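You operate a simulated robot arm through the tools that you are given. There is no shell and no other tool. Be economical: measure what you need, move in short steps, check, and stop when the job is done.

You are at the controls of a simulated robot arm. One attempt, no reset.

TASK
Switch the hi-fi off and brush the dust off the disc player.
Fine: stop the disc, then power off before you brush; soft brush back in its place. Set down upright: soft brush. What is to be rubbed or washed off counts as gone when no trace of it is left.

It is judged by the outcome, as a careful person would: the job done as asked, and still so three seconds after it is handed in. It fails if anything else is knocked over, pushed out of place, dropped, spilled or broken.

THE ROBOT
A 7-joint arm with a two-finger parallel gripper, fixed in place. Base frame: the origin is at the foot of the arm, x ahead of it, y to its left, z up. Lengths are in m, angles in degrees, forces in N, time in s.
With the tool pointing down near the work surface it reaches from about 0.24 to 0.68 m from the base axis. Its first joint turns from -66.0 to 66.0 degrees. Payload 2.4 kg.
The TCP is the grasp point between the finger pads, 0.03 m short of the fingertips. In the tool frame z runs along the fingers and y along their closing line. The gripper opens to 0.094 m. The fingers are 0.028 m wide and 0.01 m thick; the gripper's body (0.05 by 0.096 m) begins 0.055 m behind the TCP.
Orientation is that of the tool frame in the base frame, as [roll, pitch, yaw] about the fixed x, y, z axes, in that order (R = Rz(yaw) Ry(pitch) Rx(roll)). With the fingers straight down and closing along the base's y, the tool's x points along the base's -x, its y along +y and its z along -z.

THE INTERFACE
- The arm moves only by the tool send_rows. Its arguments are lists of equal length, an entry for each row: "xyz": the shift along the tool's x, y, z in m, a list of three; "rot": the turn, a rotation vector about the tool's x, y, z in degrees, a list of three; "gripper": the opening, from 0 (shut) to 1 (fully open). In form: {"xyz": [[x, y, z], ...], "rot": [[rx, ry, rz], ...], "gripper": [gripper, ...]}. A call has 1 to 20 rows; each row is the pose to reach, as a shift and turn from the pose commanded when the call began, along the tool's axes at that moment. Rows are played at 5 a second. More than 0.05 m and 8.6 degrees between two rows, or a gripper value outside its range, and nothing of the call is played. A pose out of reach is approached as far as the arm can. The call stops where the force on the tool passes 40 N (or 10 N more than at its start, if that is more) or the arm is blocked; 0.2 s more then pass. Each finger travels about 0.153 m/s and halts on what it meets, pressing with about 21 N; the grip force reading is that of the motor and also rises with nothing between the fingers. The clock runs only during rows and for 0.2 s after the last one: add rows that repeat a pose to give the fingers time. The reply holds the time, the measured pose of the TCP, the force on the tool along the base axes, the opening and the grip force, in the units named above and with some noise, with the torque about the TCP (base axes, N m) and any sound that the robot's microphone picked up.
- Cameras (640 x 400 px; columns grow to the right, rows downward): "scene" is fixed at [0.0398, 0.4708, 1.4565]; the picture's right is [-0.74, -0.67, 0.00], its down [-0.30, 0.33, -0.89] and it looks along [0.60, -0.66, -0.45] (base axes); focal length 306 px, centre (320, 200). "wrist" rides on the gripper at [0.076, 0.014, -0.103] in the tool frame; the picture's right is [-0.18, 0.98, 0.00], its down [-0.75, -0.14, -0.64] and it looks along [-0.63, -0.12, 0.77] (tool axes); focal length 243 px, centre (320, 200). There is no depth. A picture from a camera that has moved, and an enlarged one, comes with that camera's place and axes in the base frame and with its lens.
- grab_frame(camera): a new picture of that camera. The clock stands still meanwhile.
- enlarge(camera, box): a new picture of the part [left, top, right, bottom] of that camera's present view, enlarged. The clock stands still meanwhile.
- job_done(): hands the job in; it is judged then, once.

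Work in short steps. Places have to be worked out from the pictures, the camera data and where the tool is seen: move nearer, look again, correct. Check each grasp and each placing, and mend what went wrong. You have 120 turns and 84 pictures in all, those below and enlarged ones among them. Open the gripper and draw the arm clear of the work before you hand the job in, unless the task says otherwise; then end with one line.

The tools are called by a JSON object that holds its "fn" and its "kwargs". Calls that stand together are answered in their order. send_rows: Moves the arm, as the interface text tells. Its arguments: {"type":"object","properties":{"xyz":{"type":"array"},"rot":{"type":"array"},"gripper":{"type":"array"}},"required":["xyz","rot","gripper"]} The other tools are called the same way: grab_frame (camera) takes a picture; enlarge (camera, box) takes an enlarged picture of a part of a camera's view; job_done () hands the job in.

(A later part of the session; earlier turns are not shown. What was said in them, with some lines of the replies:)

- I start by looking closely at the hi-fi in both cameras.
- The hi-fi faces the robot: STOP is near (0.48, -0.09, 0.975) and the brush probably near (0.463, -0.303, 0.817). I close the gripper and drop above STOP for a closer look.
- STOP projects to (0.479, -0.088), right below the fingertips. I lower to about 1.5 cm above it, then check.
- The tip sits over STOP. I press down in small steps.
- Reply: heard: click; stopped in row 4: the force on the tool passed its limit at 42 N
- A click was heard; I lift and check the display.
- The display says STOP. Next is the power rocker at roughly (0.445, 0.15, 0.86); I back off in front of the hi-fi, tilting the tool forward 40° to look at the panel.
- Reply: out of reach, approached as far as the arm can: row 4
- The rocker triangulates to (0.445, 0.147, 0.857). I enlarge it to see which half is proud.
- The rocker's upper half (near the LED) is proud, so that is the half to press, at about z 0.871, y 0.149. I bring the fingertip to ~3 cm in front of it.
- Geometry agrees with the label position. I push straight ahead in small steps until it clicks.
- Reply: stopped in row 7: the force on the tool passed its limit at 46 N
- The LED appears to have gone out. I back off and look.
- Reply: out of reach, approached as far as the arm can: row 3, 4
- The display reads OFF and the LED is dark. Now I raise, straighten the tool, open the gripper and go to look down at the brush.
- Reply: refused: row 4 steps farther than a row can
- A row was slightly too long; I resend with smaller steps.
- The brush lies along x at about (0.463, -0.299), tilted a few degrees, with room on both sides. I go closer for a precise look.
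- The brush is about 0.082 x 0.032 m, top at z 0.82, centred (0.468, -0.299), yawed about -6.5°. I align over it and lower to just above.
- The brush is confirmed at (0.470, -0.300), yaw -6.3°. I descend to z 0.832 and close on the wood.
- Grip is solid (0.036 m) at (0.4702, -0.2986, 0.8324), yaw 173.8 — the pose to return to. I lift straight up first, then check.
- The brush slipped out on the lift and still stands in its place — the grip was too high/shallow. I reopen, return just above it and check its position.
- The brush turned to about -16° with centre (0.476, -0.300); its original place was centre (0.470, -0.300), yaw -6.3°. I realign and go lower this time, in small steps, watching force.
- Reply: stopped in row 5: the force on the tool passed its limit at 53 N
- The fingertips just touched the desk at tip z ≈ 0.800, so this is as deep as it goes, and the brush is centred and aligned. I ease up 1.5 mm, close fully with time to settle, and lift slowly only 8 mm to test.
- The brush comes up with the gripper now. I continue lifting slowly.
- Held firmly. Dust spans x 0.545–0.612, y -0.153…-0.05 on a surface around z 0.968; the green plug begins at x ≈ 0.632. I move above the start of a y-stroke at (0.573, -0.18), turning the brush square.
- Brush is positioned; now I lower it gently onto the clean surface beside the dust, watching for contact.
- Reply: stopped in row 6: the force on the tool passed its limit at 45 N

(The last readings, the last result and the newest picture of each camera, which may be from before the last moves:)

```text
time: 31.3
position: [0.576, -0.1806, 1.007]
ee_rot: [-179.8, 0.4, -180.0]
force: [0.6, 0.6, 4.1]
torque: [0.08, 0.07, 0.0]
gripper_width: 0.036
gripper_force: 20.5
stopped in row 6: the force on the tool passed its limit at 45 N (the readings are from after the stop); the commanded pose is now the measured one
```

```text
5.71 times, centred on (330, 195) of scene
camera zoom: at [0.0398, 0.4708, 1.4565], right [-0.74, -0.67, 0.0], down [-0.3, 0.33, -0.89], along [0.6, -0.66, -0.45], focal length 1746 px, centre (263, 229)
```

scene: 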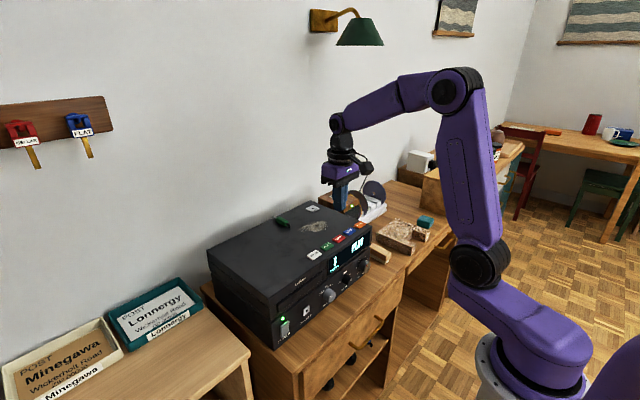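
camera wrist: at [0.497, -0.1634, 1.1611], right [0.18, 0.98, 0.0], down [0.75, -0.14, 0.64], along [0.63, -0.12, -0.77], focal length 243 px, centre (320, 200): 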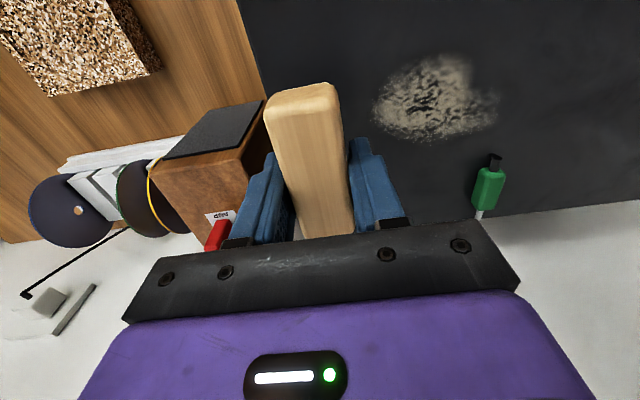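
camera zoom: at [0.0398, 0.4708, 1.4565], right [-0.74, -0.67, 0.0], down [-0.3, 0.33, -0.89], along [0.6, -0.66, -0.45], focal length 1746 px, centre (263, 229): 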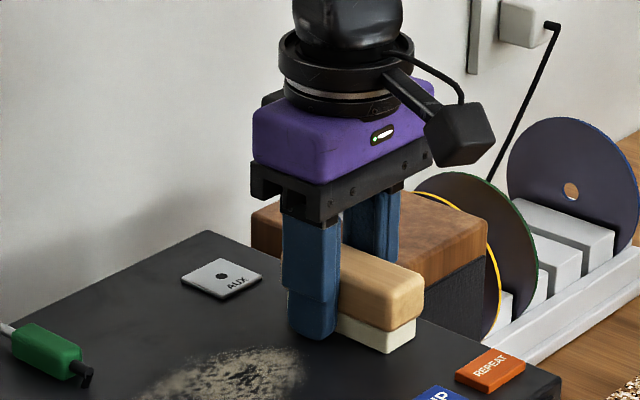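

Contact made with a light residual force. I sweep along +y across the dust at this height.

{"fn": "send_rows", "kwargs": {"xyz": [[0, 0.01, 0], [0, 0.025, 0], [0, 0.04, 0], [0, 0.055, 0], [0, 0.07, 0], [0, 0.085, 0], [0, 0.1, 0], [0, 0.115, 0], [0, 0.13, 0], [0, 0.145, 0], [0, 0.16, 0], [0, 0.175, 0], [0, 0.185, 0]], "rot": [[0, 0, 0], [0, 0, 0], [0, 0, 0], [0, 0, 0], [0, 0, 0], [0, 0, 0], [0, 0, 0], [0, 0, 0], [0, 0, 0], [0, 0, 0], [0, 0, 0], [0, 0, 0], [0, 0, 0]], "gripper": [0, 0, 0, 0, 0, 0, 0, 0, 0, 0, 0, 0, 0]}}

{"fn": "enlarge", "kwargs": {"camera": "scene", "box": [250, 160, 370, 260]}}

```text
time: 32.9
position: [0.5763, -0.0908, 1.0072]
ee_rot: [-179.4, 0.6, 179.4]
force: [-2.4, -0.1, 2.6]
torque: [0.1, 0.13, 0.02]
gripper_width: 0.0359
gripper_force: 21.9
stopped in row 7: the force on the tool passed its limit at 42 N (the readings are from after the stop); the commanded pose is now the measured one
```

```text
4.00 times, centred on (310, 210) of scene
camera zoom: at [0.0397, 0.4708, 1.4565], right [-0.74, -0.67, 0.0], down [-0.3, 0.33, -0.89], along [0.6, -0.66, -0.45], focal length 1222 px, centre (360, 160)
```

zoom: 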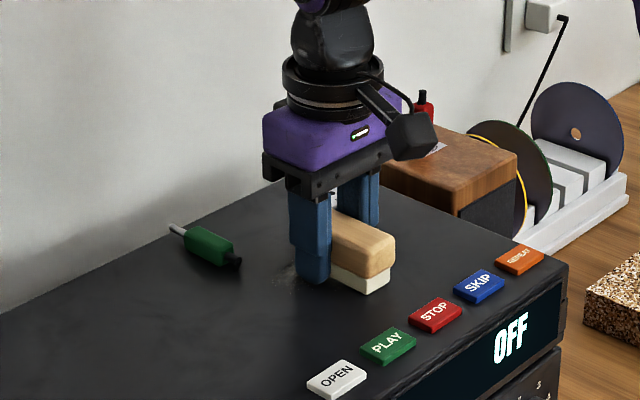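

Dust is vanishing behind the brush. Force crept up to the limit, so I ease 0.8 mm and continue to y ≈ 0.

{"fn": "send_rows", "kwargs": {"xyz": [[0, 0, -0.0008], [0, 0.012, -0.0008], [0, 0.024, -0.0008], [0, 0.036, -0.0008], [0, 0.048, -0.0008], [0, 0.06, -0.0008], [0, 0.072, -0.0008], [0, 0.084, -0.0008], [0, 0.092, -0.0008]], "rot": [[0, 0, 0], [0, 0, 0], [0, 0, 0], [0, 0, 0], [0, 0, 0], [0, 0, 0], [0, 0, 0], [0, 0, 0], [0, 0, 0]], "gripper": [0, 0, 0, 0, 0, 0, 0, 0, 0]}}

{"fn": "enlarge", "kwargs": {"camera": "scene", "box": [250, 160, 370, 260]}}

```text
time: 34.9
position: [0.5781, 0.0012, 1.0078]
ee_rot: [-179.5, 0.5, 179.6]
force: [0.8, -4.6, 6.1]
torque: [-0.02, 0.1, 0.09]
gripper_width: 0.0358
gripper_force: 21.4
```

```text
4.00 times, centred on (310, 210) of scene
camera zoom: at [0.0397, 0.4706, 1.4566], right [-0.74, -0.67, 0.0], down [-0.3, 0.33, -0.89], along [0.6, -0.66, -0.45], focal length 1222 px, centre (360, 160)
```

zoom: 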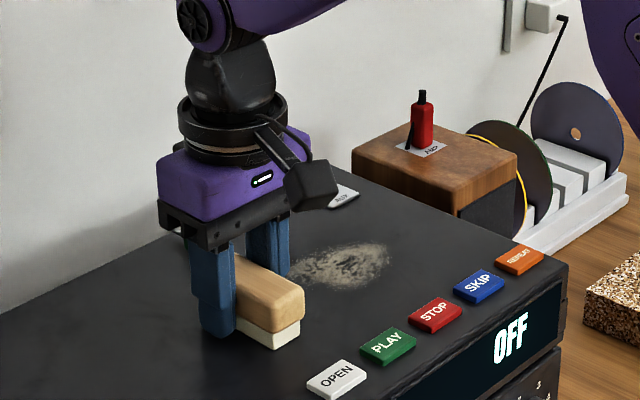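

Some dust remains. I lift and compare closely.

{"fn": "send_rows", "kwargs": {"xyz": [[0, 0, -0.01], [0, 0, -0.02], [0, 0, -0.02]], "rot": [[0, 0, 0], [0, 0, 0], [0, 0, 0]], "gripper": [0, 0, 0]}}

{"fn": "enlarge", "kwargs": {"camera": "scene", "box": [290, 190, 370, 250]}}

{"fn": "grab_frame", "kwargs": {"camera": "wrist"}}

```text
time: 35.7
position: [0.5772, 0.0004, 1.028]
ee_rot: [-179.5, 0.6, 179.6]
force: [-0.9, 0.7, -0.7]
torque: [-0.02, 0.02, 0.01]
gripper_width: 0.0357
gripper_force: 20.9
```

```text
6.67 times, centred on (330, 220) of scene
camera zoom: at [0.0398, 0.4708, 1.4565], right [-0.74, -0.67, 0.0], down [-0.3, 0.33, -0.89], along [0.6, -0.66, -0.45], focal length 2037 px, centre (253, 67)
```

zoom: 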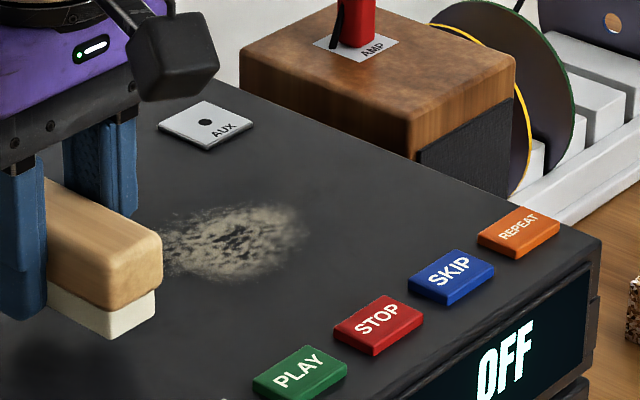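

```text
39 pictures are left
camera wrist: at [0.4988, 0.0168, 1.1289], right [0.19, 0.98, -0.01], down [0.75, -0.14, 0.65], along [0.64, -0.13, -0.76], focal length 243 px, centre (320, 200)
```

wrist: 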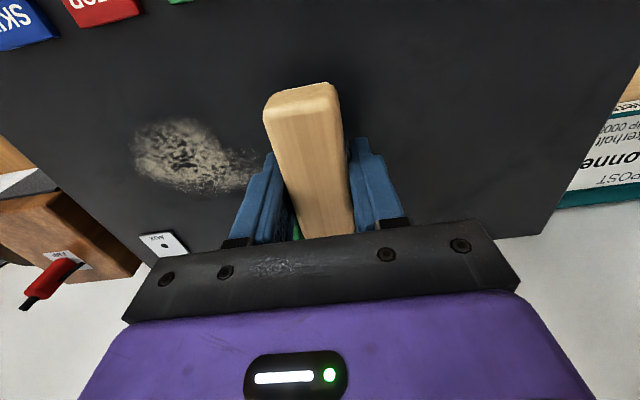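

The dust got thinner but persists, so several passes are needed. I level the tool, press down again and brush back and forth.

{"fn": "send_rows", "kwargs": {"xyz": [[0, -0.01, 0.012], [0, -0.015, 0.02], [0, -0.03, 0.0208], [0, -0.05, 0.0208], [0, -0.07, 0.0208], [0, -0.09, 0.0208], [0, -0.11, 0.0208], [0, -0.13, 0.0208], [0, -0.15, 0.0208], [0, -0.165, 0.0208], [0, -0.145, 0.0208], [0, -0.125, 0.0208], [0, -0.105, 0.0208], [0, -0.085, 0.0208], [0, -0.065, 0.0208], [0, -0.045, 0.0208], [0, -0.025, 0.0208], [0, -0.005, 0.0208], [0, 0.0, 0.0208]], "rot": [[-0.5, 0.6, 0], [-0.5, 0.6, 0], [-0.5, 0.6, 0], [-0.5, 0.6, 0], [-0.5, 0.6, 0], [-0.5, 0.6, 0], [-0.5, 0.6, 0], [-0.5, 0.6, 0], [-0.5, 0.6, 0], [-0.5, 0.6, 0], [-0.5, 0.6, 0], [-0.5, 0.6, 0], [-0.5, 0.6, 0], [-0.5, 0.6, 0], [-0.5, 0.6, 0], [-0.5, 0.6, 0], [-0.5, 0.6, 0], [-0.5, 0.6, 0], [-0.5, 0.6, 0]], "gripper": [0, 0, 0, 0, 0, 0, 0, 0, 0, 0, 0, 0, 0, 0, 0, 0, 0, 0, 0]}}

{"fn": "enlarge", "kwargs": {"camera": "scene", "box": [270, 180, 370, 260]}}

```text
time: 39.5
position: [0.5753, -0.0131, 1.0067]
ee_rot: [-179.9, 0.0, 179.6]
force: [-0.2, 1.1, 2.9]
torque: [0.07, -0.01, -0.01]
gripper_width: 0.036
gripper_force: 21.2
stopped in row 18: the force on the tool passed its limit at 50 N (the readings are from after the stop); the commanded pose is now the measured one
```

```text
5.00 times, centred on (320, 220) of scene
camera zoom: at [0.0398, 0.4708, 1.4565], right [-0.74, -0.67, 0.0], down [-0.3, 0.33, -0.89], along [0.6, -0.66, -0.45], focal length 1528 px, centre (320, 100)
```

zoom: 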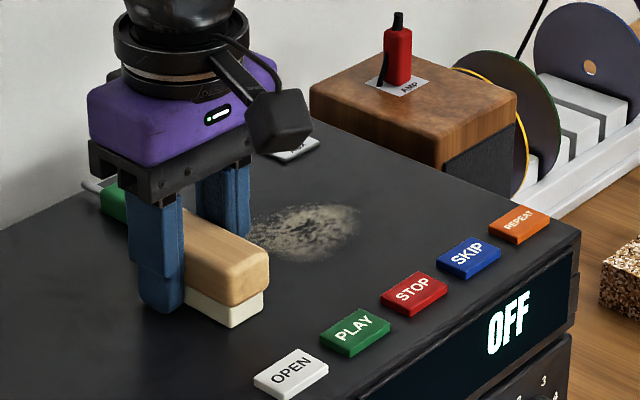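

It is fading with each pass. More back-and-forth strokes over the patch.

{"fn": "send_rows", "kwargs": {"xyz": [[0, -0.02, -0.0003], [0, -0.045, -0.0003], [0, -0.07, -0.0003], [0, -0.095, -0.0003], [0, -0.12, -0.0003], [0, -0.145, -0.0003], [0, -0.155, -0.0003], [0, -0.13, -0.0003], [0, -0.105, -0.0003], [0, -0.08, -0.0003], [0, -0.055, -0.0003], [0, -0.03, -0.0003], [0, -0.005, -0.0003], [0, -0.03, -0.0003], [0, -0.055, -0.0003], [0, -0.08, -0.0003], [0, -0.105, -0.0003], [0, -0.13, -0.0003], [0, -0.155, -0.0003], [0, -0.165, -0.0003]], "rot": [[0, 0, 0], [0, 0, 0], [0, 0, 0], [0, 0, 0], [0, 0, 0], [0, 0, 0], [0, 0, 0], [0, 0, 0], [0, 0, 0], [0, 0, 0], [0, 0, 0], [0, 0, 0], [0, 0, 0], [0, 0, 0], [0, 0, 0], [0, 0, 0], [0, 0, 0], [0, 0, 0], [0, 0, 0], [0, 0, 0]], "gripper": [0, 0, 0, 0, 0, 0, 0, 0, 0, 0, 0, 0, 0, 0, 0, 0, 0, 0, 0, 0]}}

{"fn": "enlarge", "kwargs": {"camera": "scene", "box": [270, 180, 370, 260]}}

```text
time: 42.5
position: [0.578, -0.0232, 1.0073]
ee_rot: [179.5, 0.0, -179.7]
force: [-1.6, -0.1, 4.2]
torque: [-0.12, 0.05, -0.04]
gripper_width: 0.0358
gripper_force: 20.9
stopped in row 15: the force on the tool passed its limit at 46 N (the readings are from after the stop); the commanded pose is now the measured one
```

```text
5.00 times, centred on (320, 220) of scene
camera zoom: at [0.0397, 0.4708, 1.4565], right [-0.74, -0.67, 0.0], down [-0.3, 0.33, -0.89], along [0.6, -0.66, -0.45], focal length 1528 px, centre (320, 100)
```

zoom: 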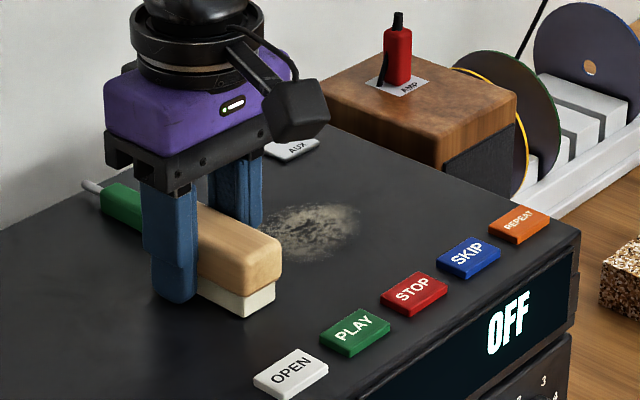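

Still fading steadily. I level again, and keep stroking with slightly less preload to avoid trips.

{"fn": "send_rows", "kwargs": {"xyz": [[0, -0.02, -0.0004], [0, -0.04, -0.0004], [0, -0.06, -0.0004], [0, -0.08, -0.0004], [0, -0.1, -0.0004], [0, -0.12, -0.0004], [0, -0.14, -0.0004], [0, -0.12, -0.0004], [0, -0.1, -0.0004], [0, -0.08, -0.0004], [0, -0.06, -0.0004], [0, -0.04, -0.0004], [0, -0.02, -0.0004], [0, -0.04, -0.0004], [0, -0.06, -0.0004], [0, -0.08, -0.0004], [0, -0.1, -0.0004], [0, -0.12, -0.0004], [0, -0.14, -0.0004], [0, -0.15, -0.0004]], "rot": [[0.5, 0, 0], [0.5, 0, 0], [0.5, 0, 0], [0.5, 0, 0], [0.5, 0, 0], [0.5, 0, 0], [0.5, 0, 0], [0.5, 0, 0], [0.5, 0, 0], [0.5, 0, 0], [0.5, 0, 0], [0.5, 0, 0], [0.5, 0, 0], [0.5, 0, 0], [0.5, 0, 0], [0.5, 0, 0], [0.5, 0, 0], [0.5, 0, 0], [0.5, 0, 0], [0.5, 0, 0]], "gripper": [0, 0, 0, 0, 0, 0, 0, 0, 0, 0, 0, 0, 0, 0, 0, 0, 0, 0, 0, 0]}}

{"fn": "enlarge", "kwargs": {"camera": "scene", "box": [270, 180, 370, 260]}}

```text
time: 45.5
position: [0.5755, -0.0482, 1.0072]
ee_rot: [179.3, -0.3, -179.1]
force: [-6.4, 2.4, 8.1]
torque: [-0.12, 0.06, -0.16]
gripper_width: 0.0356
gripper_force: 21.5
stopped in row 15: the force on the tool passed its limit at 45 N (the readings are from after the stop); the commanded pose is now the measured one
```

```text
5.00 times, centred on (320, 220) of scene
camera zoom: at [0.0395, 0.4709, 1.4565], right [-0.74, -0.67, 0.0], down [-0.3, 0.33, -0.89], along [0.6, -0.66, -0.45], focal length 1528 px, centre (320, 100)
```

zoom: 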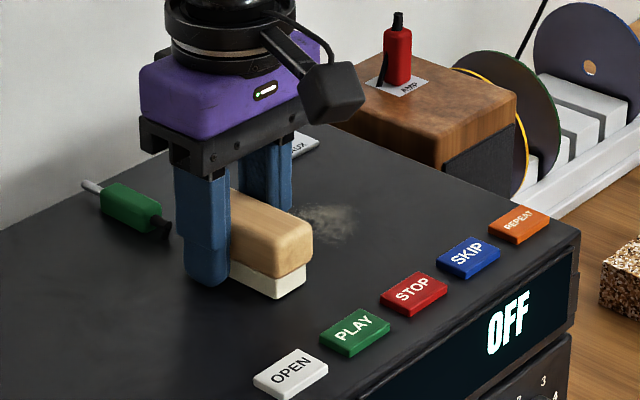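

Nearly halfway faded. Continue with slightly slower strokes.

{"fn": "send_rows", "kwargs": {"xyz": [[0, -0.006, -0.0008], [0, -0.021, -0.0008], [0, -0.036, -0.0008], [0, -0.051, -0.0008], [0, -0.066, -0.0008], [0, -0.081, -0.0008], [0, -0.096, -0.0008], [0, -0.111, -0.0008], [0, -0.12, -0.0008], [0, -0.12, -0.0008], [0, -0.105, -0.0008], [0, -0.09, -0.0008], [0, -0.075, -0.0008], [0, -0.06, -0.0008], [0, -0.045, -0.0008], [0, -0.03, -0.0008], [0, -0.015, -0.0008], [0, 0, -0.0008], [0, 0.015, -0.0008], [0, 0.025, -0.0008]], "rot": [[0.7, -0.3, 0.9], [0.7, -0.3, 0.9], [0.7, -0.3, 0.9], [0.7, -0.3, 0.9], [0.7, -0.3, 0.9], [0.7, -0.3, 0.9], [0.7, -0.3, 0.9], [0.7, -0.3, 0.9], [0.7, -0.3, 0.9], [0.7, -0.3, 0.9], [0.7, -0.3, 0.9], [0.7, -0.3, 0.9], [0.7, -0.3, 0.9], [0.7, -0.3, 0.9], [0.7, -0.3, 0.9], [0.7, -0.3, 0.9], [0.7, -0.3, 0.9], [0.7, -0.3, 0.9], [0.7, -0.3, 0.9], [0.7, -0.3, 0.9]], "gripper": [0, 0, 0, 0, 0, 0, 0, 0, 0, 0, 0, 0, 0, 0, 0, 0, 0, 0, 0, 0]}}

{"fn": "enlarge", "kwargs": {"camera": "scene", "box": [270, 180, 370, 260]}}

```text
time: 49.7
position: [0.577, -0.0218, 1.0089]
ee_rot: [-180.0, 0.1, -179.9]
force: [0.6, 0.9, -0.2]
torque: [0.0, 0.04, -0.01]
gripper_width: 0.0355
gripper_force: 20.8
```

```text
5.00 times, centred on (320, 220) of scene
camera zoom: at [0.0398, 0.4708, 1.4565], right [-0.74, -0.67, 0.0], down [-0.3, 0.33, -0.89], along [0.6, -0.66, -0.45], focal length 1528 px, centre (320, 100)
```

zoom: 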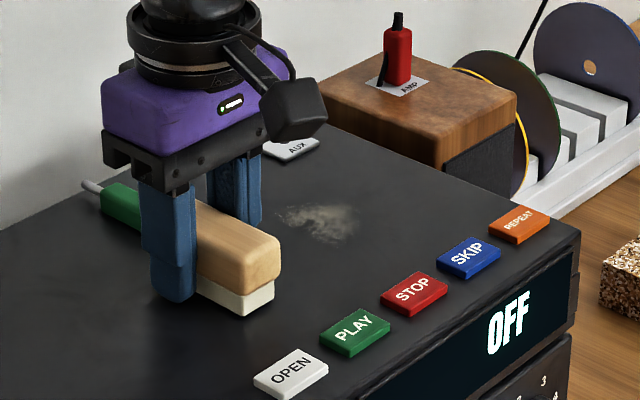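

Level, but this pass barely touched (force ~0). I lower 1.2 mm and repeat.

{"fn": "send_rows", "kwargs": {"xyz": [[0, -0.006, 0.0012], [0, -0.021, 0.0012], [0, -0.036, 0.0012], [0, -0.051, 0.0012], [0, -0.066, 0.0012], [0, -0.081, 0.0012], [0, -0.096, 0.0012], [0, -0.111, 0.0012], [0, -0.126, 0.0012], [0, -0.141, 0.0012], [0, -0.126, 0.0012], [0, -0.111, 0.0012], [0, -0.096, 0.0012], [0, -0.081, 0.0012], [0, -0.066, 0.0012], [0, -0.051, 0.0012], [0, -0.036, 0.0012], [0, -0.021, 0.0012], [0, -0.006, 0.0012], [0, 0.0, 0.0012]], "rot": [[0, 0, 0], [0, 0, 0], [0, 0, 0], [0, 0, 0], [0, 0, 0], [0, 0, 0], [0, 0, 0], [0, 0, 0], [0, 0, 0], [0, 0, 0], [0, 0, 0], [0, 0, 0], [0, 0, 0], [0, 0, 0], [0, 0, 0], [0, 0, 0], [0, 0, 0], [0, 0, 0], [0, 0, 0], [0, 0, 0]], "gripper": [0, 0, 0, 0, 0, 0, 0, 0, 0, 0, 0, 0, 0, 0, 0, 0, 0, 0, 0, 0]}}

{"fn": "enlarge", "kwargs": {"camera": "scene", "box": [270, 180, 370, 260]}}

```text
time: 53.9
position: [0.5755, -0.0221, 1.0075]
ee_rot: [180.0, 0.0, -179.8]
force: [-0.7, 0.0, -1.4]
torque: [-0.01, -0.01, -0.01]
gripper_width: 0.0357
gripper_force: 21.4
```

```text
5.00 times, centred on (320, 220) of scene
camera zoom: at [0.0398, 0.4708, 1.4565], right [-0.74, -0.67, 0.0], down [-0.3, 0.33, -0.89], along [0.6, -0.66, -0.45], focal length 1528 px, centre (320, 100)
```

zoom: 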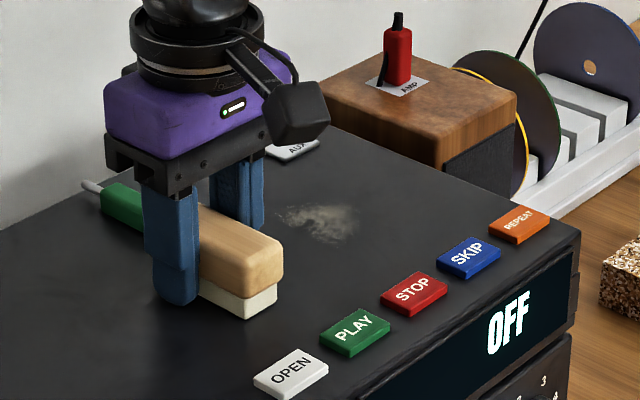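

Force is still zero, so the brush has shifted up slightly in the grip. I lower 2 mm more and stroke.

{"fn": "send_rows", "kwargs": {"xyz": [[0, -0.006, 0.0012], [0, -0.021, 0.0018], [0, -0.036, 0.0018], [0, -0.051, 0.0018], [0, -0.066, 0.0018], [0, -0.081, 0.0018], [0, -0.096, 0.0018], [0, -0.111, 0.0018], [0, -0.126, 0.0018], [0, -0.141, 0.0018], [0, -0.126, 0.0018], [0, -0.111, 0.0018], [0, -0.096, 0.0018], [0, -0.081, 0.0018], [0, -0.066, 0.0018], [0, -0.051, 0.0018], [0, -0.036, 0.0018], [0, -0.021, 0.0018], [0, -0.006, 0.0018], [0, 0.0, 0.0018]], "rot": [[0, 0, 0], [0, 0, 0], [0, 0, 0], [0, 0, 0], [0, 0, 0], [0, 0, 0], [0, 0, 0], [0, 0, 0], [0, 0, 0], [0, 0, 0], [0, 0, 0], [0, 0, 0], [0, 0, 0], [0, 0, 0], [0, 0, 0], [0, 0, 0], [0, 0, 0], [0, 0, 0], [0, 0, 0], [0, 0, 0]], "gripper": [0, 0, 0, 0, 0, 0, 0, 0, 0, 0, 0, 0, 0, 0, 0, 0, 0, 0, 0, 0]}}

{"fn": "enlarge", "kwargs": {"camera": "scene", "box": [270, 180, 370, 260]}}

```text
time: 55.5
position: [0.5755, -0.1115, 1.0075]
ee_rot: [-180.0, 0.3, -179.8]
force: [0.0, -0.7, 2.1]
torque: [-0.01, 0.09, -0.01]
gripper_width: 0.0359
gripper_force: 20.8
stopped in row 7: the force on the tool passed its limit at 59 N (the readings are from after the stop); the commanded pose is now the measured one
```

```text
5.00 times, centred on (320, 220) of scene
camera zoom: at [0.0398, 0.4707, 1.4566], right [-0.74, -0.67, 0.0], down [-0.3, 0.33, -0.89], along [0.6, -0.66, -0.45], focal length 1528 px, centre (320, 100)
```

zoom: 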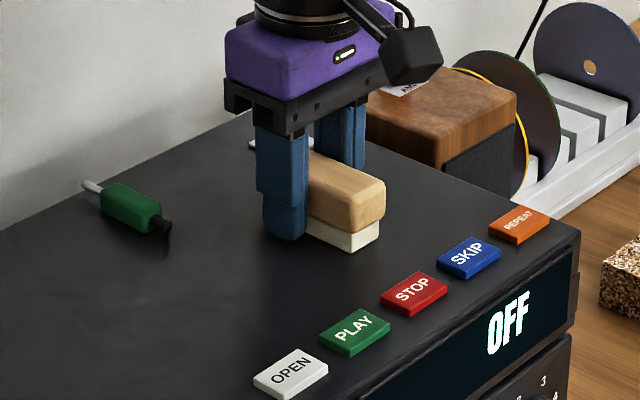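

Contact plane is ~1.0073. I use about 0.8 mm of overtravel and continue.

{"fn": "send_rows", "kwargs": {"xyz": [[0, -0.015, 0.0008], [0, -0.03, 0.0008], [0, -0.045, 0.0008], [0, -0.06, 0.0008], [0, -0.045, 0.0008], [0, -0.03, 0.0008], [0, -0.015, 0.0008], [0, 0, 0.0008], [0, 0.015, 0.0008], [0, 0.03, 0.0008], [0, 0.045, 0.0008], [0, 0.06, 0.0008], [0, 0.075, 0.0008], [0, 0.06, 0.0008], [0, 0.045, 0.0008], [0, 0.03, 0.0008], [0, 0.015, 0.0008], [0, 0, 0.0008], [0, -0.015, 0.0008], [0, -0.03, 0.0008]], "rot": [[0, 0.3, 0], [0, 0.3, 0], [0, 0.3, 0], [0, 0.3, 0], [0, 0.3, 0], [0, 0.3, 0], [0, 0.3, 0], [0, 0.3, 0], [0, 0.3, 0], [0, 0.3, 0], [0, 0.3, 0], [0, 0.3, 0], [0, 0.3, 0], [0, 0.3, 0], [0, 0.3, 0], [0, 0.3, 0], [0, 0.3, 0], [0, 0.3, 0], [0, 0.3, 0], [0, 0.3, 0]], "gripper": [0, 0, 0, 0, 0, 0, 0, 0, 0, 0, 0, 0, 0, 0, 0, 0, 0, 0, 0, 0]}}

```text
time: 59.7
position: [0.5784, -0.1413, 1.0075]
ee_rot: [180.0, 0.1, -179.6]
force: [-0.9, 11.1, 21.8]
torque: [-0.01, 0.33, -0.33]
gripper_width: 0.0356
gripper_force: 20.9
```

Full set completed with a steady ~20 N. Another set of strokes from here, then a look.

{"fn": "send_rows", "kwargs": {"xyz": [[0, -0.015, 0], [0, -0.03, 0], [0, -0.015, 0], [0, 0, 0], [0, 0.015, 0], [0, 0.03, 0], [0, 0.045, 0], [0, 0.06, 0], [0, 0.075, 0], [0, 0.09, 0], [0, 0.105, 0], [0, 0.12, 0], [0, 0.135, 0], [0, 0.12, 0], [0, 0.105, 0], [0, 0.09, 0], [0, 0.105, 0], [0, 0.12, 0], [0, 0.135, 0], [0, 0.14, 0]], "rot": [[0, 0, 0], [0, 0, 0], [0, 0, 0], [0, 0, 0], [0, 0, 0], [0, 0, 0], [0, 0, 0], [0, 0, 0], [0, 0, 0], [0, 0, 0], [0, 0, 0], [0, 0, 0], [0, 0, 0], [0, 0, 0], [0, 0, 0], [0, 0, 0], [0, 0, 0], [0, 0, 0], [0, 0, 0], [0, 0, 0]], "gripper": [0, 0, 0, 0, 0, 0, 0, 0, 0, 0, 0, 0, 0, 0, 0, 0, 0, 0, 0, 0]}}

{"fn": "enlarge", "kwargs": {"camera": "scene", "box": [270, 180, 370, 260]}}

```text
time: 60.0
position: [0.5801, -0.1429, 1.0074]
ee_rot: [179.6, -0.1, -179.1]
force: [-2.2, 1.5, 4.3]
torque: [-0.1, 0.04, -0.04]
gripper_width: 0.0358
gripper_force: 21.1
stopped in row 1: the force on the tool passed its limit at 45 N (the readings are from after the stop); the commanded pose is now the measured one
```

```text
5.00 times, centred on (320, 220) of scene
camera zoom: at [0.0397, 0.4708, 1.4565], right [-0.74, -0.67, 0.0], down [-0.3, 0.33, -0.89], along [0.6, -0.66, -0.45], focal length 1528 px, centre (320, 100)
```

zoom: 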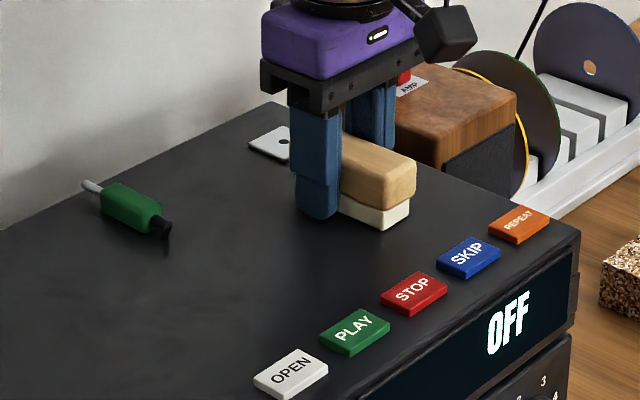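

I correct the small drift in x/yaw/level and stroke back along +y.

{"fn": "send_rows", "kwargs": {"xyz": [[0.003, -0.006, 0.0], [0.006, -0.018, 0.0006], [0.006, -0.006, 0.0007], [0.006, 0.006, 0.0007], [0.006, 0.018, 0.0007], [0.006, 0.03, 0.0007], [0.006, 0.042, 0.0007], [0.006, 0.054, 0.0007], [0.006, 0.066, 0.0007], [0.006, 0.078, 0.0007], [0.006, 0.09, 0.0007], [0.006, 0.102, 0.0007], [0.006, 0.114, 0.0007], [0.006, 0.126, 0.0007], [0.006, 0.135, 0.0007], [0.006, 0.135, 0]], "rot": [[0.2, 0, 0.5], [0.4, -0.1, 0.9], [0.4, -0.1, 0.9], [0.4, -0.1, 0.9], [0.4, -0.1, 0.9], [0.4, -0.1, 0.9], [0.4, -0.1, 0.9], [0.4, -0.1, 0.9], [0.4, -0.1, 0.9], [0.4, -0.1, 0.9], [0.4, -0.1, 0.9], [0.4, -0.1, 0.9], [0.4, -0.1, 0.9], [0.4, -0.1, 0.9], [0.4, -0.1, 0.9], [0.4, -0.1, 0.9]], "gripper": [0, 0, 0, 0, 0, 0, 0, 0, 0, 0, 0, 0, 0, 0, 0, 0]}}

{"fn": "enlarge", "kwargs": {"camera": "scene", "box": [270, 180, 370, 260]}}

```text
time: 61.2
position: [0.5738, -0.1391, 1.0073]
ee_rot: [-179.5, 0.2, 179.5]
force: [-1.4, 0.3, 2.5]
torque: [0.05, 0.07, 0.05]
gripper_width: 0.036
gripper_force: 21.2
stopped in row 5: the force on the tool passed its limit at 41 N (the readings are from after the stop); the commanded pose is now the measured one
```

```text
5.00 times, centred on (320, 220) of scene
camera zoom: at [0.0397, 0.4708, 1.4565], right [-0.74, -0.67, 0.0], down [-0.3, 0.33, -0.89], along [0.6, -0.66, -0.45], focal length 1528 px, centre (320, 100)
```

zoom: 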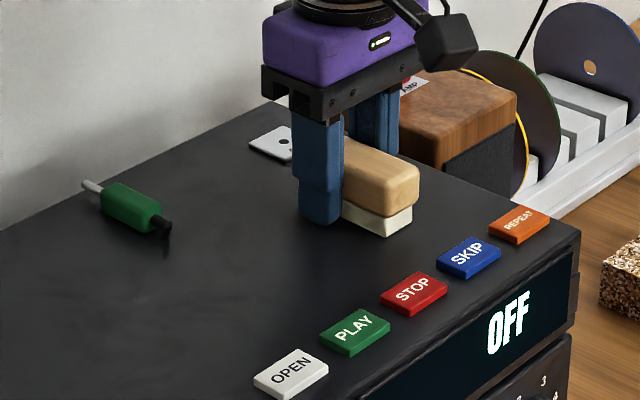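

I continue with less overtravel across to y ≈ -0.01, no picture until done.

{"fn": "send_rows", "kwargs": {"xyz": [[0, 0.004, 0], [0, 0.015, 0.0003], [0, 0.027, 0.0004], [0, 0.039, 0.0004], [0, 0.051, 0.0004], [0, 0.063, 0.0004], [0, 0.075, 0.0004], [0, 0.087, 0.0004], [0, 0.099, 0.0004], [0, 0.111, 0.0004], [0, 0.123, 0.0004], [0, 0.135, 0.0002], [0, 0.135, 0]], "rot": [[-0.5, 0.2, 0], [-0.5, 0.2, 0], [-0.5, 0.2, 0], [-0.5, 0.2, 0], [-0.5, 0.2, 0], [-0.5, 0.2, 0], [-0.5, 0.2, 0], [-0.5, 0.2, 0], [-0.5, 0.2, 0], [-0.5, 0.2, 0], [-0.5, 0.2, 0], [-0.5, 0.2, 0], [-0.5, 0.2, 0]], "gripper": [0, 0, 0, 0, 0, 0, 0, 0, 0, 0, 0, 0, 0]}}

{"fn": "enlarge", "kwargs": {"camera": "scene", "box": [290, 190, 370, 250]}}

```text
time: 63.8
position: [0.5758, -0.0116, 1.0067]
ee_rot: [180.0, 0.3, 179.5]
force: [0.0, 1.2, 1.8]
torque: [0.08, 0.05, 0.03]
gripper_width: 0.0359
gripper_force: 20.8
stopped in row 12: the force on the tool passed its limit at 44 N (the readings are from after the stop); the commanded pose is now the measured one
```

```text
6.67 times, centred on (330, 220) of scene
camera zoom: at [0.0398, 0.4708, 1.4565], right [-0.74, -0.67, 0.0], down [-0.3, 0.33, -0.89], along [0.6, -0.66, -0.45], focal length 2037 px, centre (253, 67)
```

zoom: 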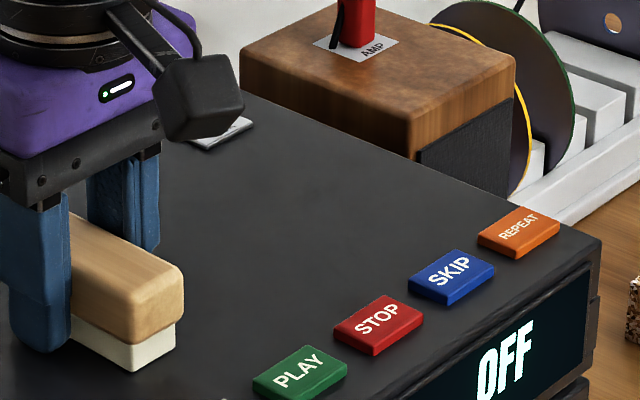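

The patch looks clean. I lift and move clear to inspect the whole top.

{"fn": "send_rows", "kwargs": {"xyz": [[0, 0, -0.008], [0, 0, -0.02], [0, 0, -0.035], [0, 0, -0.052], [0, -0.01, -0.058], [0, -0.03, -0.058], [0, -0.055, -0.058], [0, -0.08, -0.058], [0, -0.105, -0.058], [0, -0.13, -0.058], [0, -0.15, -0.058], [0, -0.165, -0.058], [0, -0.17, -0.058], [0, -0.17, -0.058]], "rot": [[0, 0, 0], [0, 0.3, 0], [0, 0.3, 0], [0, 0.3, 0], [0, 0.3, 0], [0, 0.3, 0], [0, 0.3, 0], [0, 0.3, 0], [0, 0.3, 0], [0, 0.3, 0], [0, 0.3, 0], [0, 0.3, 0], [0, 0.3, 0], [0, 0.3, 0]], "gripper": [0, 0, 0, 0, 0, 0, 0, 0, 0, 0, 0, 0, 0, 0]}}

{"fn": "enlarge", "kwargs": {"camera": "scene", "box": [270, 170, 370, 240]}}

{"fn": "grab_frame", "kwargs": {"camera": "wrist"}}

{"fn": "enlarge", "kwargs": {"camera": "wrist", "box": [350, 30, 530, 180]}}

```text
time: 66.8
position: [0.5732, -0.1821, 1.0646]
ee_rot: [-180.0, 0.0, 179.3]
force: [0.4, 0.2, -1.1]
torque: [0.0, 0.01, 0.01]
gripper_width: 0.0358
gripper_force: 20.9
```

```text
5.71 times, centred on (320, 205) of scene
camera zoom: at [0.0398, 0.4708, 1.4565], right [-0.74, -0.67, 0.0], down [-0.3, 0.33, -0.89], along [0.6, -0.66, -0.45], focal length 1746 px, centre (320, 171)
```

zoom: 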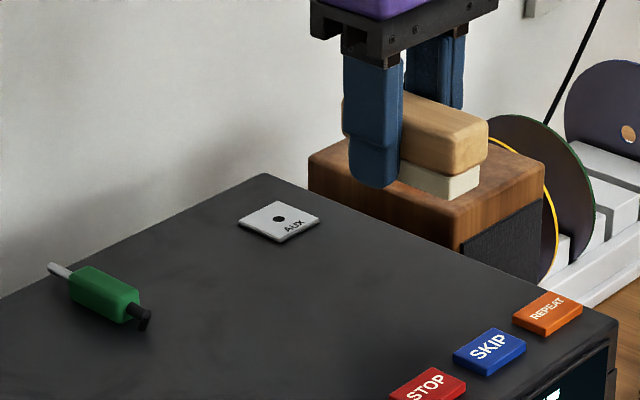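

```text
28 pictures are left
camera wrist: at [0.4962, -0.1653, 1.1669], right [0.19, 0.98, 0.0], down [0.75, -0.15, 0.64], along [0.63, -0.12, -0.77], focal length 243 px, centre (320, 200)
```

wrist: 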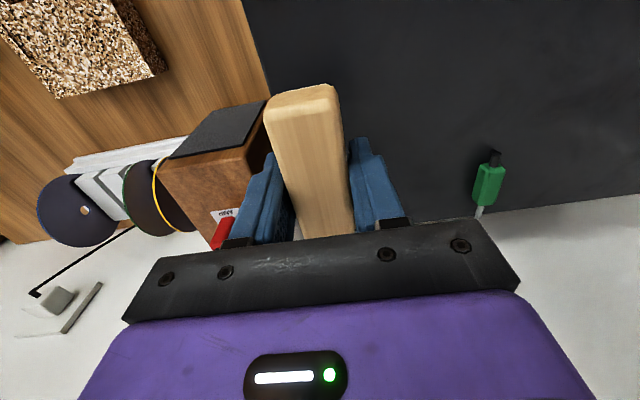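

```text
2.67 times, centred on (440, 105) of wrist
camera zoom: at [0.4962, -0.1653, 1.1669], right [0.19, 0.98, 0.0], down [0.75, -0.15, 0.64], along [0.63, -0.12, -0.77], focal length 647 px, centre (0, 453)
```

zoom: 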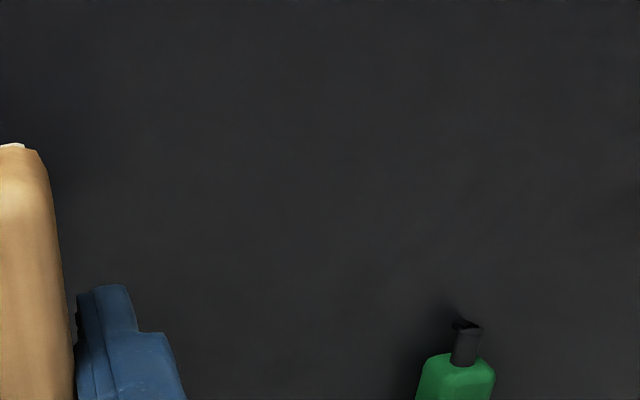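

No trace visible. For safety I give it one more light stroke across the whole area before returning the brush.

{"fn": "send_rows", "kwargs": {"xyz": [[0, 0, 0.025], [0, 0, 0.045], [0, 0, 0.055], [0, 0.005, 0.0572], [0, 0.015, 0.0577], [0, 0.027, 0.0577], [0, 0.039, 0.0577], [0, 0.051, 0.0577], [0, 0.063, 0.0577], [0, 0.075, 0.0577], [0, 0.087, 0.0577], [0, 0.099, 0.0577], [0, 0.111, 0.0577], [0, 0.123, 0.0577], [0, 0.135, 0.0577], [0, 0.147, 0.0577], [0, 0.159, 0.0577], [0, 0.165, 0.0577]], "rot": [[0, 0, 0], [0, 0, 0], [0, 0, 0], [0, 0, 0], [0, 0, 0], [0, 0, 0], [0, 0, 0], [0, 0, 0], [0, 0, 0], [0, 0, 0], [0, 0, 0], [0, 0, 0], [0, 0, 0], [0, 0, 0], [0, 0, 0], [0, 0, 0], [0, 0, 0], [0, 0, 0]], "gripper": [0, 0, 0, 0, 0, 0, 0, 0, 0, 0, 0, 0, 0, 0, 0, 0, 0, 0]}}

```text
time: 70.5
position: [0.575, -0.0155, 1.0075]
ee_rot: [180.0, -0.1, 179.5]
force: [0.2, 0.1, -0.3]
torque: [-0.01, 0.01, -0.01]
gripper_width: 0.0358
gripper_force: 21.0
```

That was too light; one return stroke 0.8 mm lower.

{"fn": "send_rows", "kwargs": {"xyz": [[0, -0.006, 0.0006], [0, -0.018, 0.0008], [0, -0.03, 0.0008], [0, -0.042, 0.0008], [0, -0.054, 0.0008], [0, -0.066, 0.0008], [0, -0.078, 0.0008], [0, -0.09, 0.0008], [0, -0.102, 0.0008], [0, -0.114, 0.0008], [0, -0.126, 0.0008], [0, -0.138, 0.0008], [0, -0.15, 0.0008], [0, -0.162, 0.0]], "rot": [[0, 0, 0], [0, 0, 0], [0, 0, 0], [0, 0, 0], [0, 0, 0], [0, 0, 0], [0, 0, 0], [0, 0, 0], [0, 0, 0], [0, 0, 0], [0, 0, 0], [0, 0, 0], [0, 0, 0], [0, 0, 0]], "gripper": [0, 0, 0, 0, 0, 0, 0, 0, 0, 0, 0, 0, 0, 0]}}

```text
time: 73.5
position: [0.5723, -0.1781, 1.0077]
ee_rot: [180.0, -0.1, 179.3]
force: [-0.2, 7.1, 13.7]
torque: [0.16, 0.17, -0.24]
gripper_width: 0.0356
gripper_force: 21.1
```

Good contact that time. Now I lift and carry the brush over its original place (TCP target (0.474, -0.300), yaw 173.8).

{"fn": "send_rows", "kwargs": {"xyz": [[0, 0, -0.01], [0, 0, -0.025], [0, 0, -0.042], [0, 0, -0.056], [0.01, -0.013, -0.06], [0.025, -0.032, -0.06], [0.04, -0.051, -0.06], [0.055, -0.07, -0.06], [0.07, -0.089, -0.06], [0.082, -0.105, -0.06], [0.092, -0.117, -0.06], [0.0965, -0.123, -0.06], [0.0965, -0.123, -0.06]], "rot": [[0, 0, 0], [0, 0, 0], [0, 0, 0], [0, 0, 0], [0, 0, 0.5], [0, 0, 1.2], [0, 0, 2], [0, 0, 3], [0, 0, 4], [0, 0, 5], [0, 0, 5.5], [0, 0, 5.5], [0, 0, 5.5]], "gripper": [0, 0, 0, 0, 0, 0, 0, 0, 0, 0, 0, 0, 0]}}

{"fn": "grab_frame", "kwargs": {"camera": "wrist"}}

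{"fn": "enlarge", "kwargs": {"camera": "scene", "box": [270, 160, 430, 270]}}

```text
time: 76.3
position: [0.4767, -0.3016, 1.0687]
ee_rot: [-180.0, -0.1, 173.9]
force: [0.1, 0.4, -1.0]
torque: [0.03, 0.0, -0.01]
gripper_width: 0.0357
gripper_force: 20.2
```

```text
26 pictures are left
camera wrist: at [0.4017, -0.2779, 1.1706], right [0.29, 0.96, 0.0], down [0.73, -0.22, 0.64], along [0.61, -0.18, -0.77], focal length 243 px, centre (320, 200)
```

wrist: 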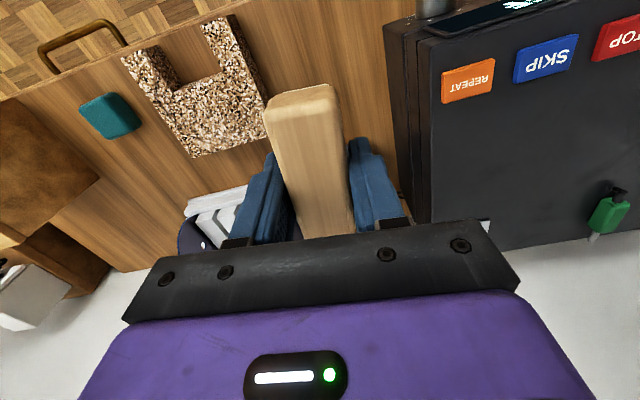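

```text
3.64 times, centred on (350, 215) of scene
camera zoom: at [0.0398, 0.4708, 1.4565], right [-0.74, -0.67, 0.0], down [-0.3, 0.33, -0.89], along [0.6, -0.66, -0.45], focal length 1111 px, centre (211, 146)
```

zoom: 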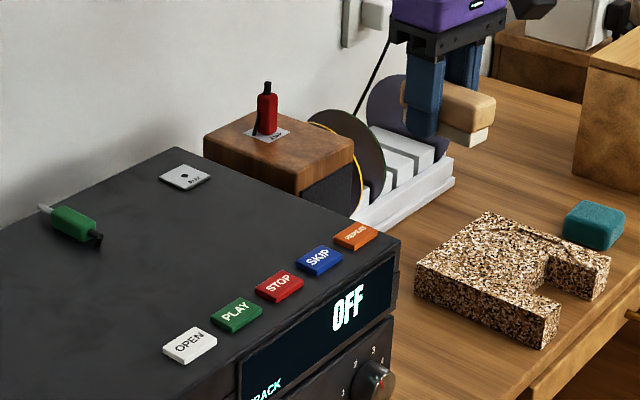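

Brush in hand, orientation right. I fine-correct and descend to ~1 cm above the desk.

{"fn": "send_rows", "kwargs": {"xyz": [[0.0025, 0.0015, 0.015], [0.0025, 0.0015, 0.035], [0.0025, 0.0015, 0.06], [0.0025, 0.0015, 0.085], [0.0025, 0.0015, 0.11], [0.0025, 0.0015, 0.135], [0.0025, 0.0015, 0.16], [0.0025, 0.0015, 0.185], [0.0025, 0.0015, 0.205], [0.0025, 0.0015, 0.218], [0.0025, 0.0015, 0.225], [0.0025, 0.0015, 0.225]], "rot": [[0, 0, 0], [0, 0, 0], [0, 0, 0], [0, 0, 0], [0, 0, 0], [0, 0, 0], [0, 0, 0], [0, 0, 0], [0, 0, 0], [0, 0, 0], [0, 0, 0], [0, 0, 0]], "gripper": [0, 0, 0, 0, 0, 0, 0, 0, 0, 0, 0, 0]}}

{"fn": "enlarge", "kwargs": {"camera": "scene", "box": [360, 200, 440, 280]}}

{"fn": "grab_frame", "kwargs": {"camera": "wrist"}}

```text
time: 79.0
position: [0.4737, -0.2988, 0.8405]
ee_rot: [-180.0, 0.0, 173.9]
force: [-0.2, -0.4, -1.3]
torque: [-0.01, -0.02, -0.05]
gripper_width: 0.0359
gripper_force: 21.1
```

```text
5.00 times, centred on (400, 240) of scene
camera zoom: at [0.0398, 0.4708, 1.4565], right [-0.74, -0.67, 0.0], down [-0.3, 0.33, -0.89], along [0.6, -0.66, -0.45], focal length 1528 px, centre (-80, 0)
```

zoom: 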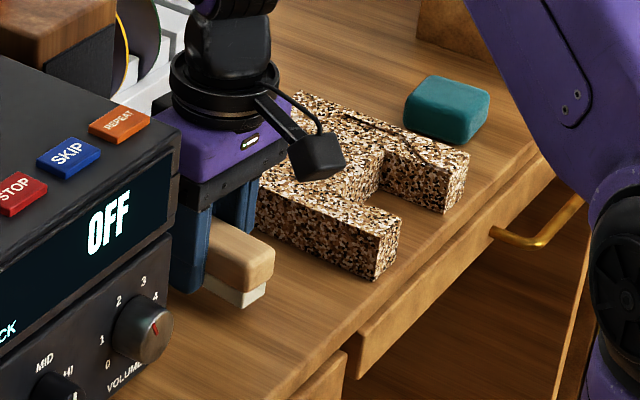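

```text
23 pictures are left
camera wrist: at [0.3982, -0.2749, 0.9434], right [0.29, 0.96, 0.0], down [0.73, -0.22, 0.64], along [0.62, -0.18, -0.77], focal length 243 px, centre (320, 200)
```

wrist: 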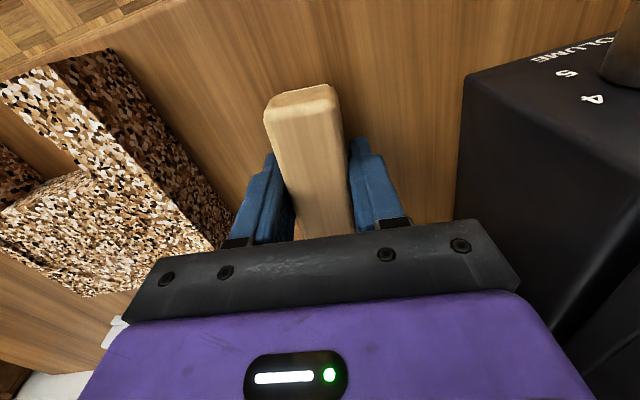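

Compared with the original picture, the brush is within ~1–2 mm of its place, just ~9 mm too high. I lower it gently to contact.

{"fn": "send_rows", "kwargs": {"xyz": [[0, 0, 0.004], [0, 0, 0.006], [0, 0, 0.0075], [0, 0, 0.0085], [0, 0, 0.009]], "rot": [[0, 0, 0], [0, 0, 0], [0, 0, 0], [0, 0, 0], [0, 0, 0]], "gripper": [0, 0, 0, 0, 0]}}

{"fn": "enlarge", "kwargs": {"camera": "scene", "box": [360, 200, 440, 280]}}

```text
time: 80.2
position: [0.4733, -0.3001, 0.8327]
ee_rot: [180.0, 0.1, 174.0]
force: [0.3, -0.1, -0.3]
torque: [-0.04, -0.04, 0.03]
gripper_width: 0.0357
gripper_force: 21.2
```

```text
5.00 times, centred on (400, 240) of scene
camera zoom: at [0.0398, 0.4708, 1.4565], right [-0.74, -0.67, 0.0], down [-0.3, 0.33, -0.89], along [0.6, -0.66, -0.45], focal length 1528 px, centre (-80, 0)
```

zoom: 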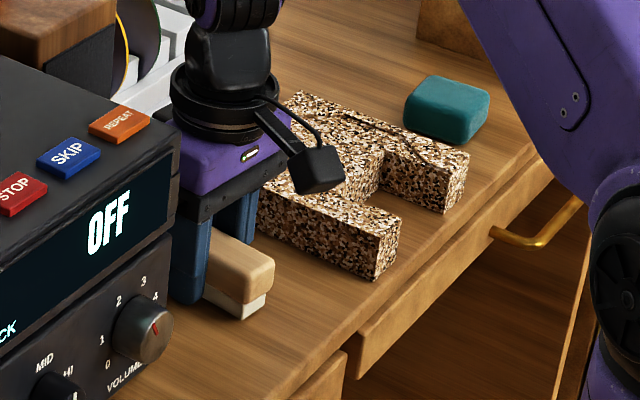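

About 1 mm to go. I lower 1.2 mm more, open, and let it settle.

{"fn": "send_rows", "kwargs": {"xyz": [[0, 0, 0.0008], [0, 0, 0.0012], [0, 0, 0.0012], [0, 0, 0.0012], [0, 0, 0.0012], [0, 0, 0.0012], [0, 0, 0.0012]], "rot": [[0, 0, 0], [0, 0, 0], [0, 0, 0], [0, 0, 0], [0, 0, 0], [0, 0, 0], [0, 0, 0]], "gripper": [0, 0, 0.42, 0.5, 0.6, 0.68, 0.68]}}

{"fn": "enlarge", "kwargs": {"camera": "scene", "box": [360, 200, 440, 280]}}

{"fn": "grab_frame", "kwargs": {"camera": "wrist"}}

```text
time: 81.8
position: [0.4743, -0.2998, 0.8326]
ee_rot: [-180.0, 0.0, 173.9]
force: [-1.0, 0.2, 0.3]
torque: [0.0, 0.0, 0.01]
gripper_width: 0.0638
gripper_force: 0.0
```

```text
5.00 times, centred on (400, 240) of scene
camera zoom: at [0.0398, 0.4708, 1.4565], right [-0.74, -0.67, 0.0], down [-0.3, 0.33, -0.89], along [0.6, -0.66, -0.45], focal length 1528 px, centre (-80, 0)
```

zoom: 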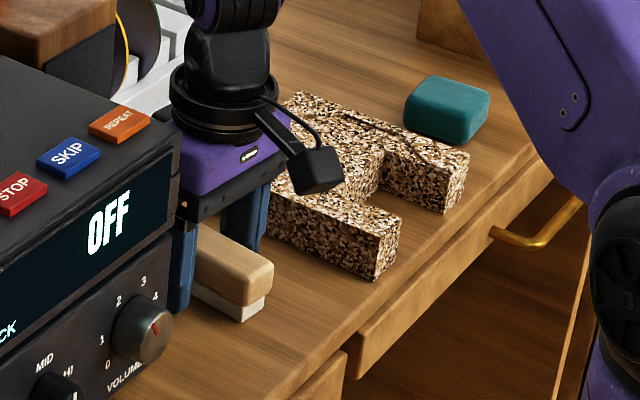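

```text
20 pictures are left
camera wrist: at [0.3978, -0.2753, 0.9337], right [0.29, 0.96, 0.0], down [0.73, -0.22, 0.64], along [0.61, -0.18, -0.77], focal length 243 px, centre (320, 200)
```

wrist: 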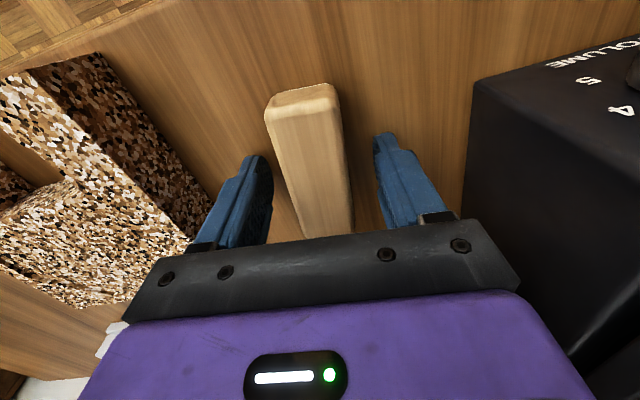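

Brush stands in place, matching the original picture within ~2 px. I rise straight up and clear, then do a final check.

{"fn": "send_rows", "kwargs": {"xyz": [[0, 0, -0.01], [0, 0, -0.03], [0, 0, -0.06], [0, 0, -0.1], [0, 0, -0.14], [0, 0, -0.18], [0, 0, -0.22], [0, 0, -0.26], [0, 0, -0.3], [0, 0, -0.33], [0, 0, -0.33]], "rot": [[0, 0, 0], [0, 0, 0], [0, 0, 0], [0, 0, 0], [0, 0, 0], [0, 0, 0], [0, 0, 0], [0, 0, 0], [0, 0, 0], [0, 0, 0], [0, 0, 0]], "gripper": [0.68, 0.68, 0.68, 0.68, 0.68, 0.7, 0.8, 0.9, 1, 1, 1]}}

{"fn": "enlarge", "kwargs": {"camera": "scene", "box": [200, 170, 440, 350]}}

{"fn": "enlarge", "kwargs": {"camera": "scene", "box": [360, 200, 440, 280]}}

{"fn": "enlarge", "kwargs": {"camera": "scene", "box": [290, 190, 370, 250]}}

```text
time: 84.2
position: [0.4755, -0.2987, 1.1606]
ee_rot: [-179.9, 0.1, 173.9]
force: [0.5, 0.4, 0.5]
torque: [0.0, -0.03, -0.03]
gripper_width: 0.0938
gripper_force: 0.0
```

```text
2.22 times, centred on (320, 260) of scene
camera zoom: at [0.0398, 0.4708, 1.4565], right [-0.74, -0.67, 0.0], down [-0.3, 0.33, -0.89], along [0.6, -0.66, -0.45], focal length 679 px, centre (320, 67)
```

zoom: 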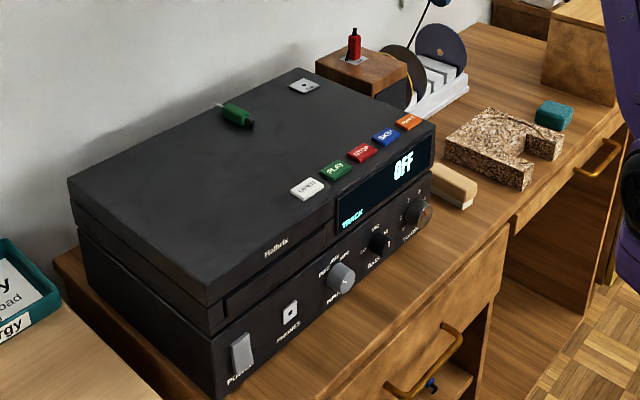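

```text
5.00 times, centred on (400, 240) of scene
camera zoom: at [0.0398, 0.4708, 1.4565], right [-0.74, -0.67, 0.0], down [-0.3, 0.33, -0.89], along [0.6, -0.66, -0.45], focal length 1528 px, centre (-80, 0)
```

zoom: 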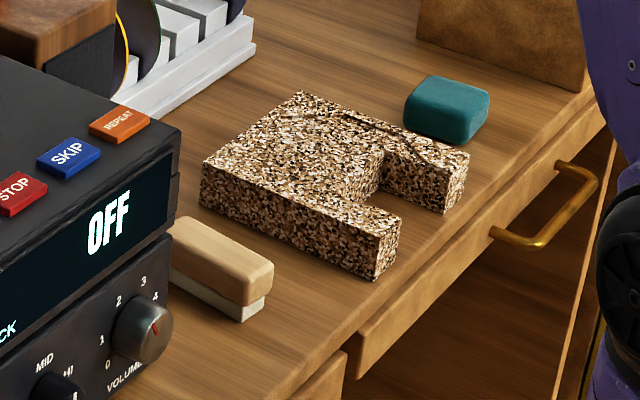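

```text
6.67 times, centred on (330, 220) of scene
camera zoom: at [0.0398, 0.4708, 1.4565], right [-0.74, -0.67, 0.0], down [-0.3, 0.33, -0.89], along [0.6, -0.66, -0.45], focal length 2037 px, centre (253, 67)
```

zoom: 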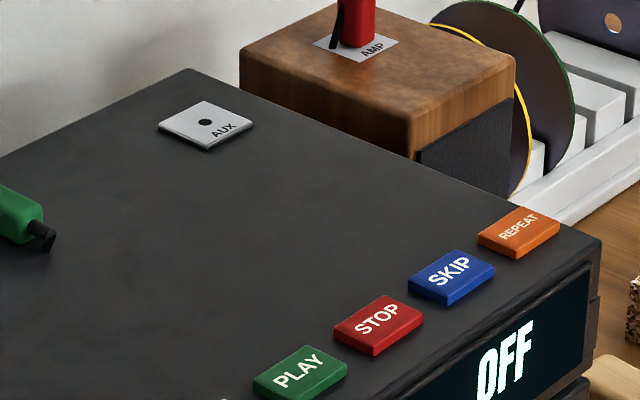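

Display OFF, top clean, brush upright in its place, everything else unmoved, arm clear and open. I hand in.

{"fn": "job_done", "kwargs": {}}

```text
The job is handed in.
```

I stopped the disc, switched the hi-fi off, and brushed the disc player until no dust showed. The soft brush is back upright within about 2 mm of its original place, after slipping from the grip and turning slightly on my first try at lifting it.
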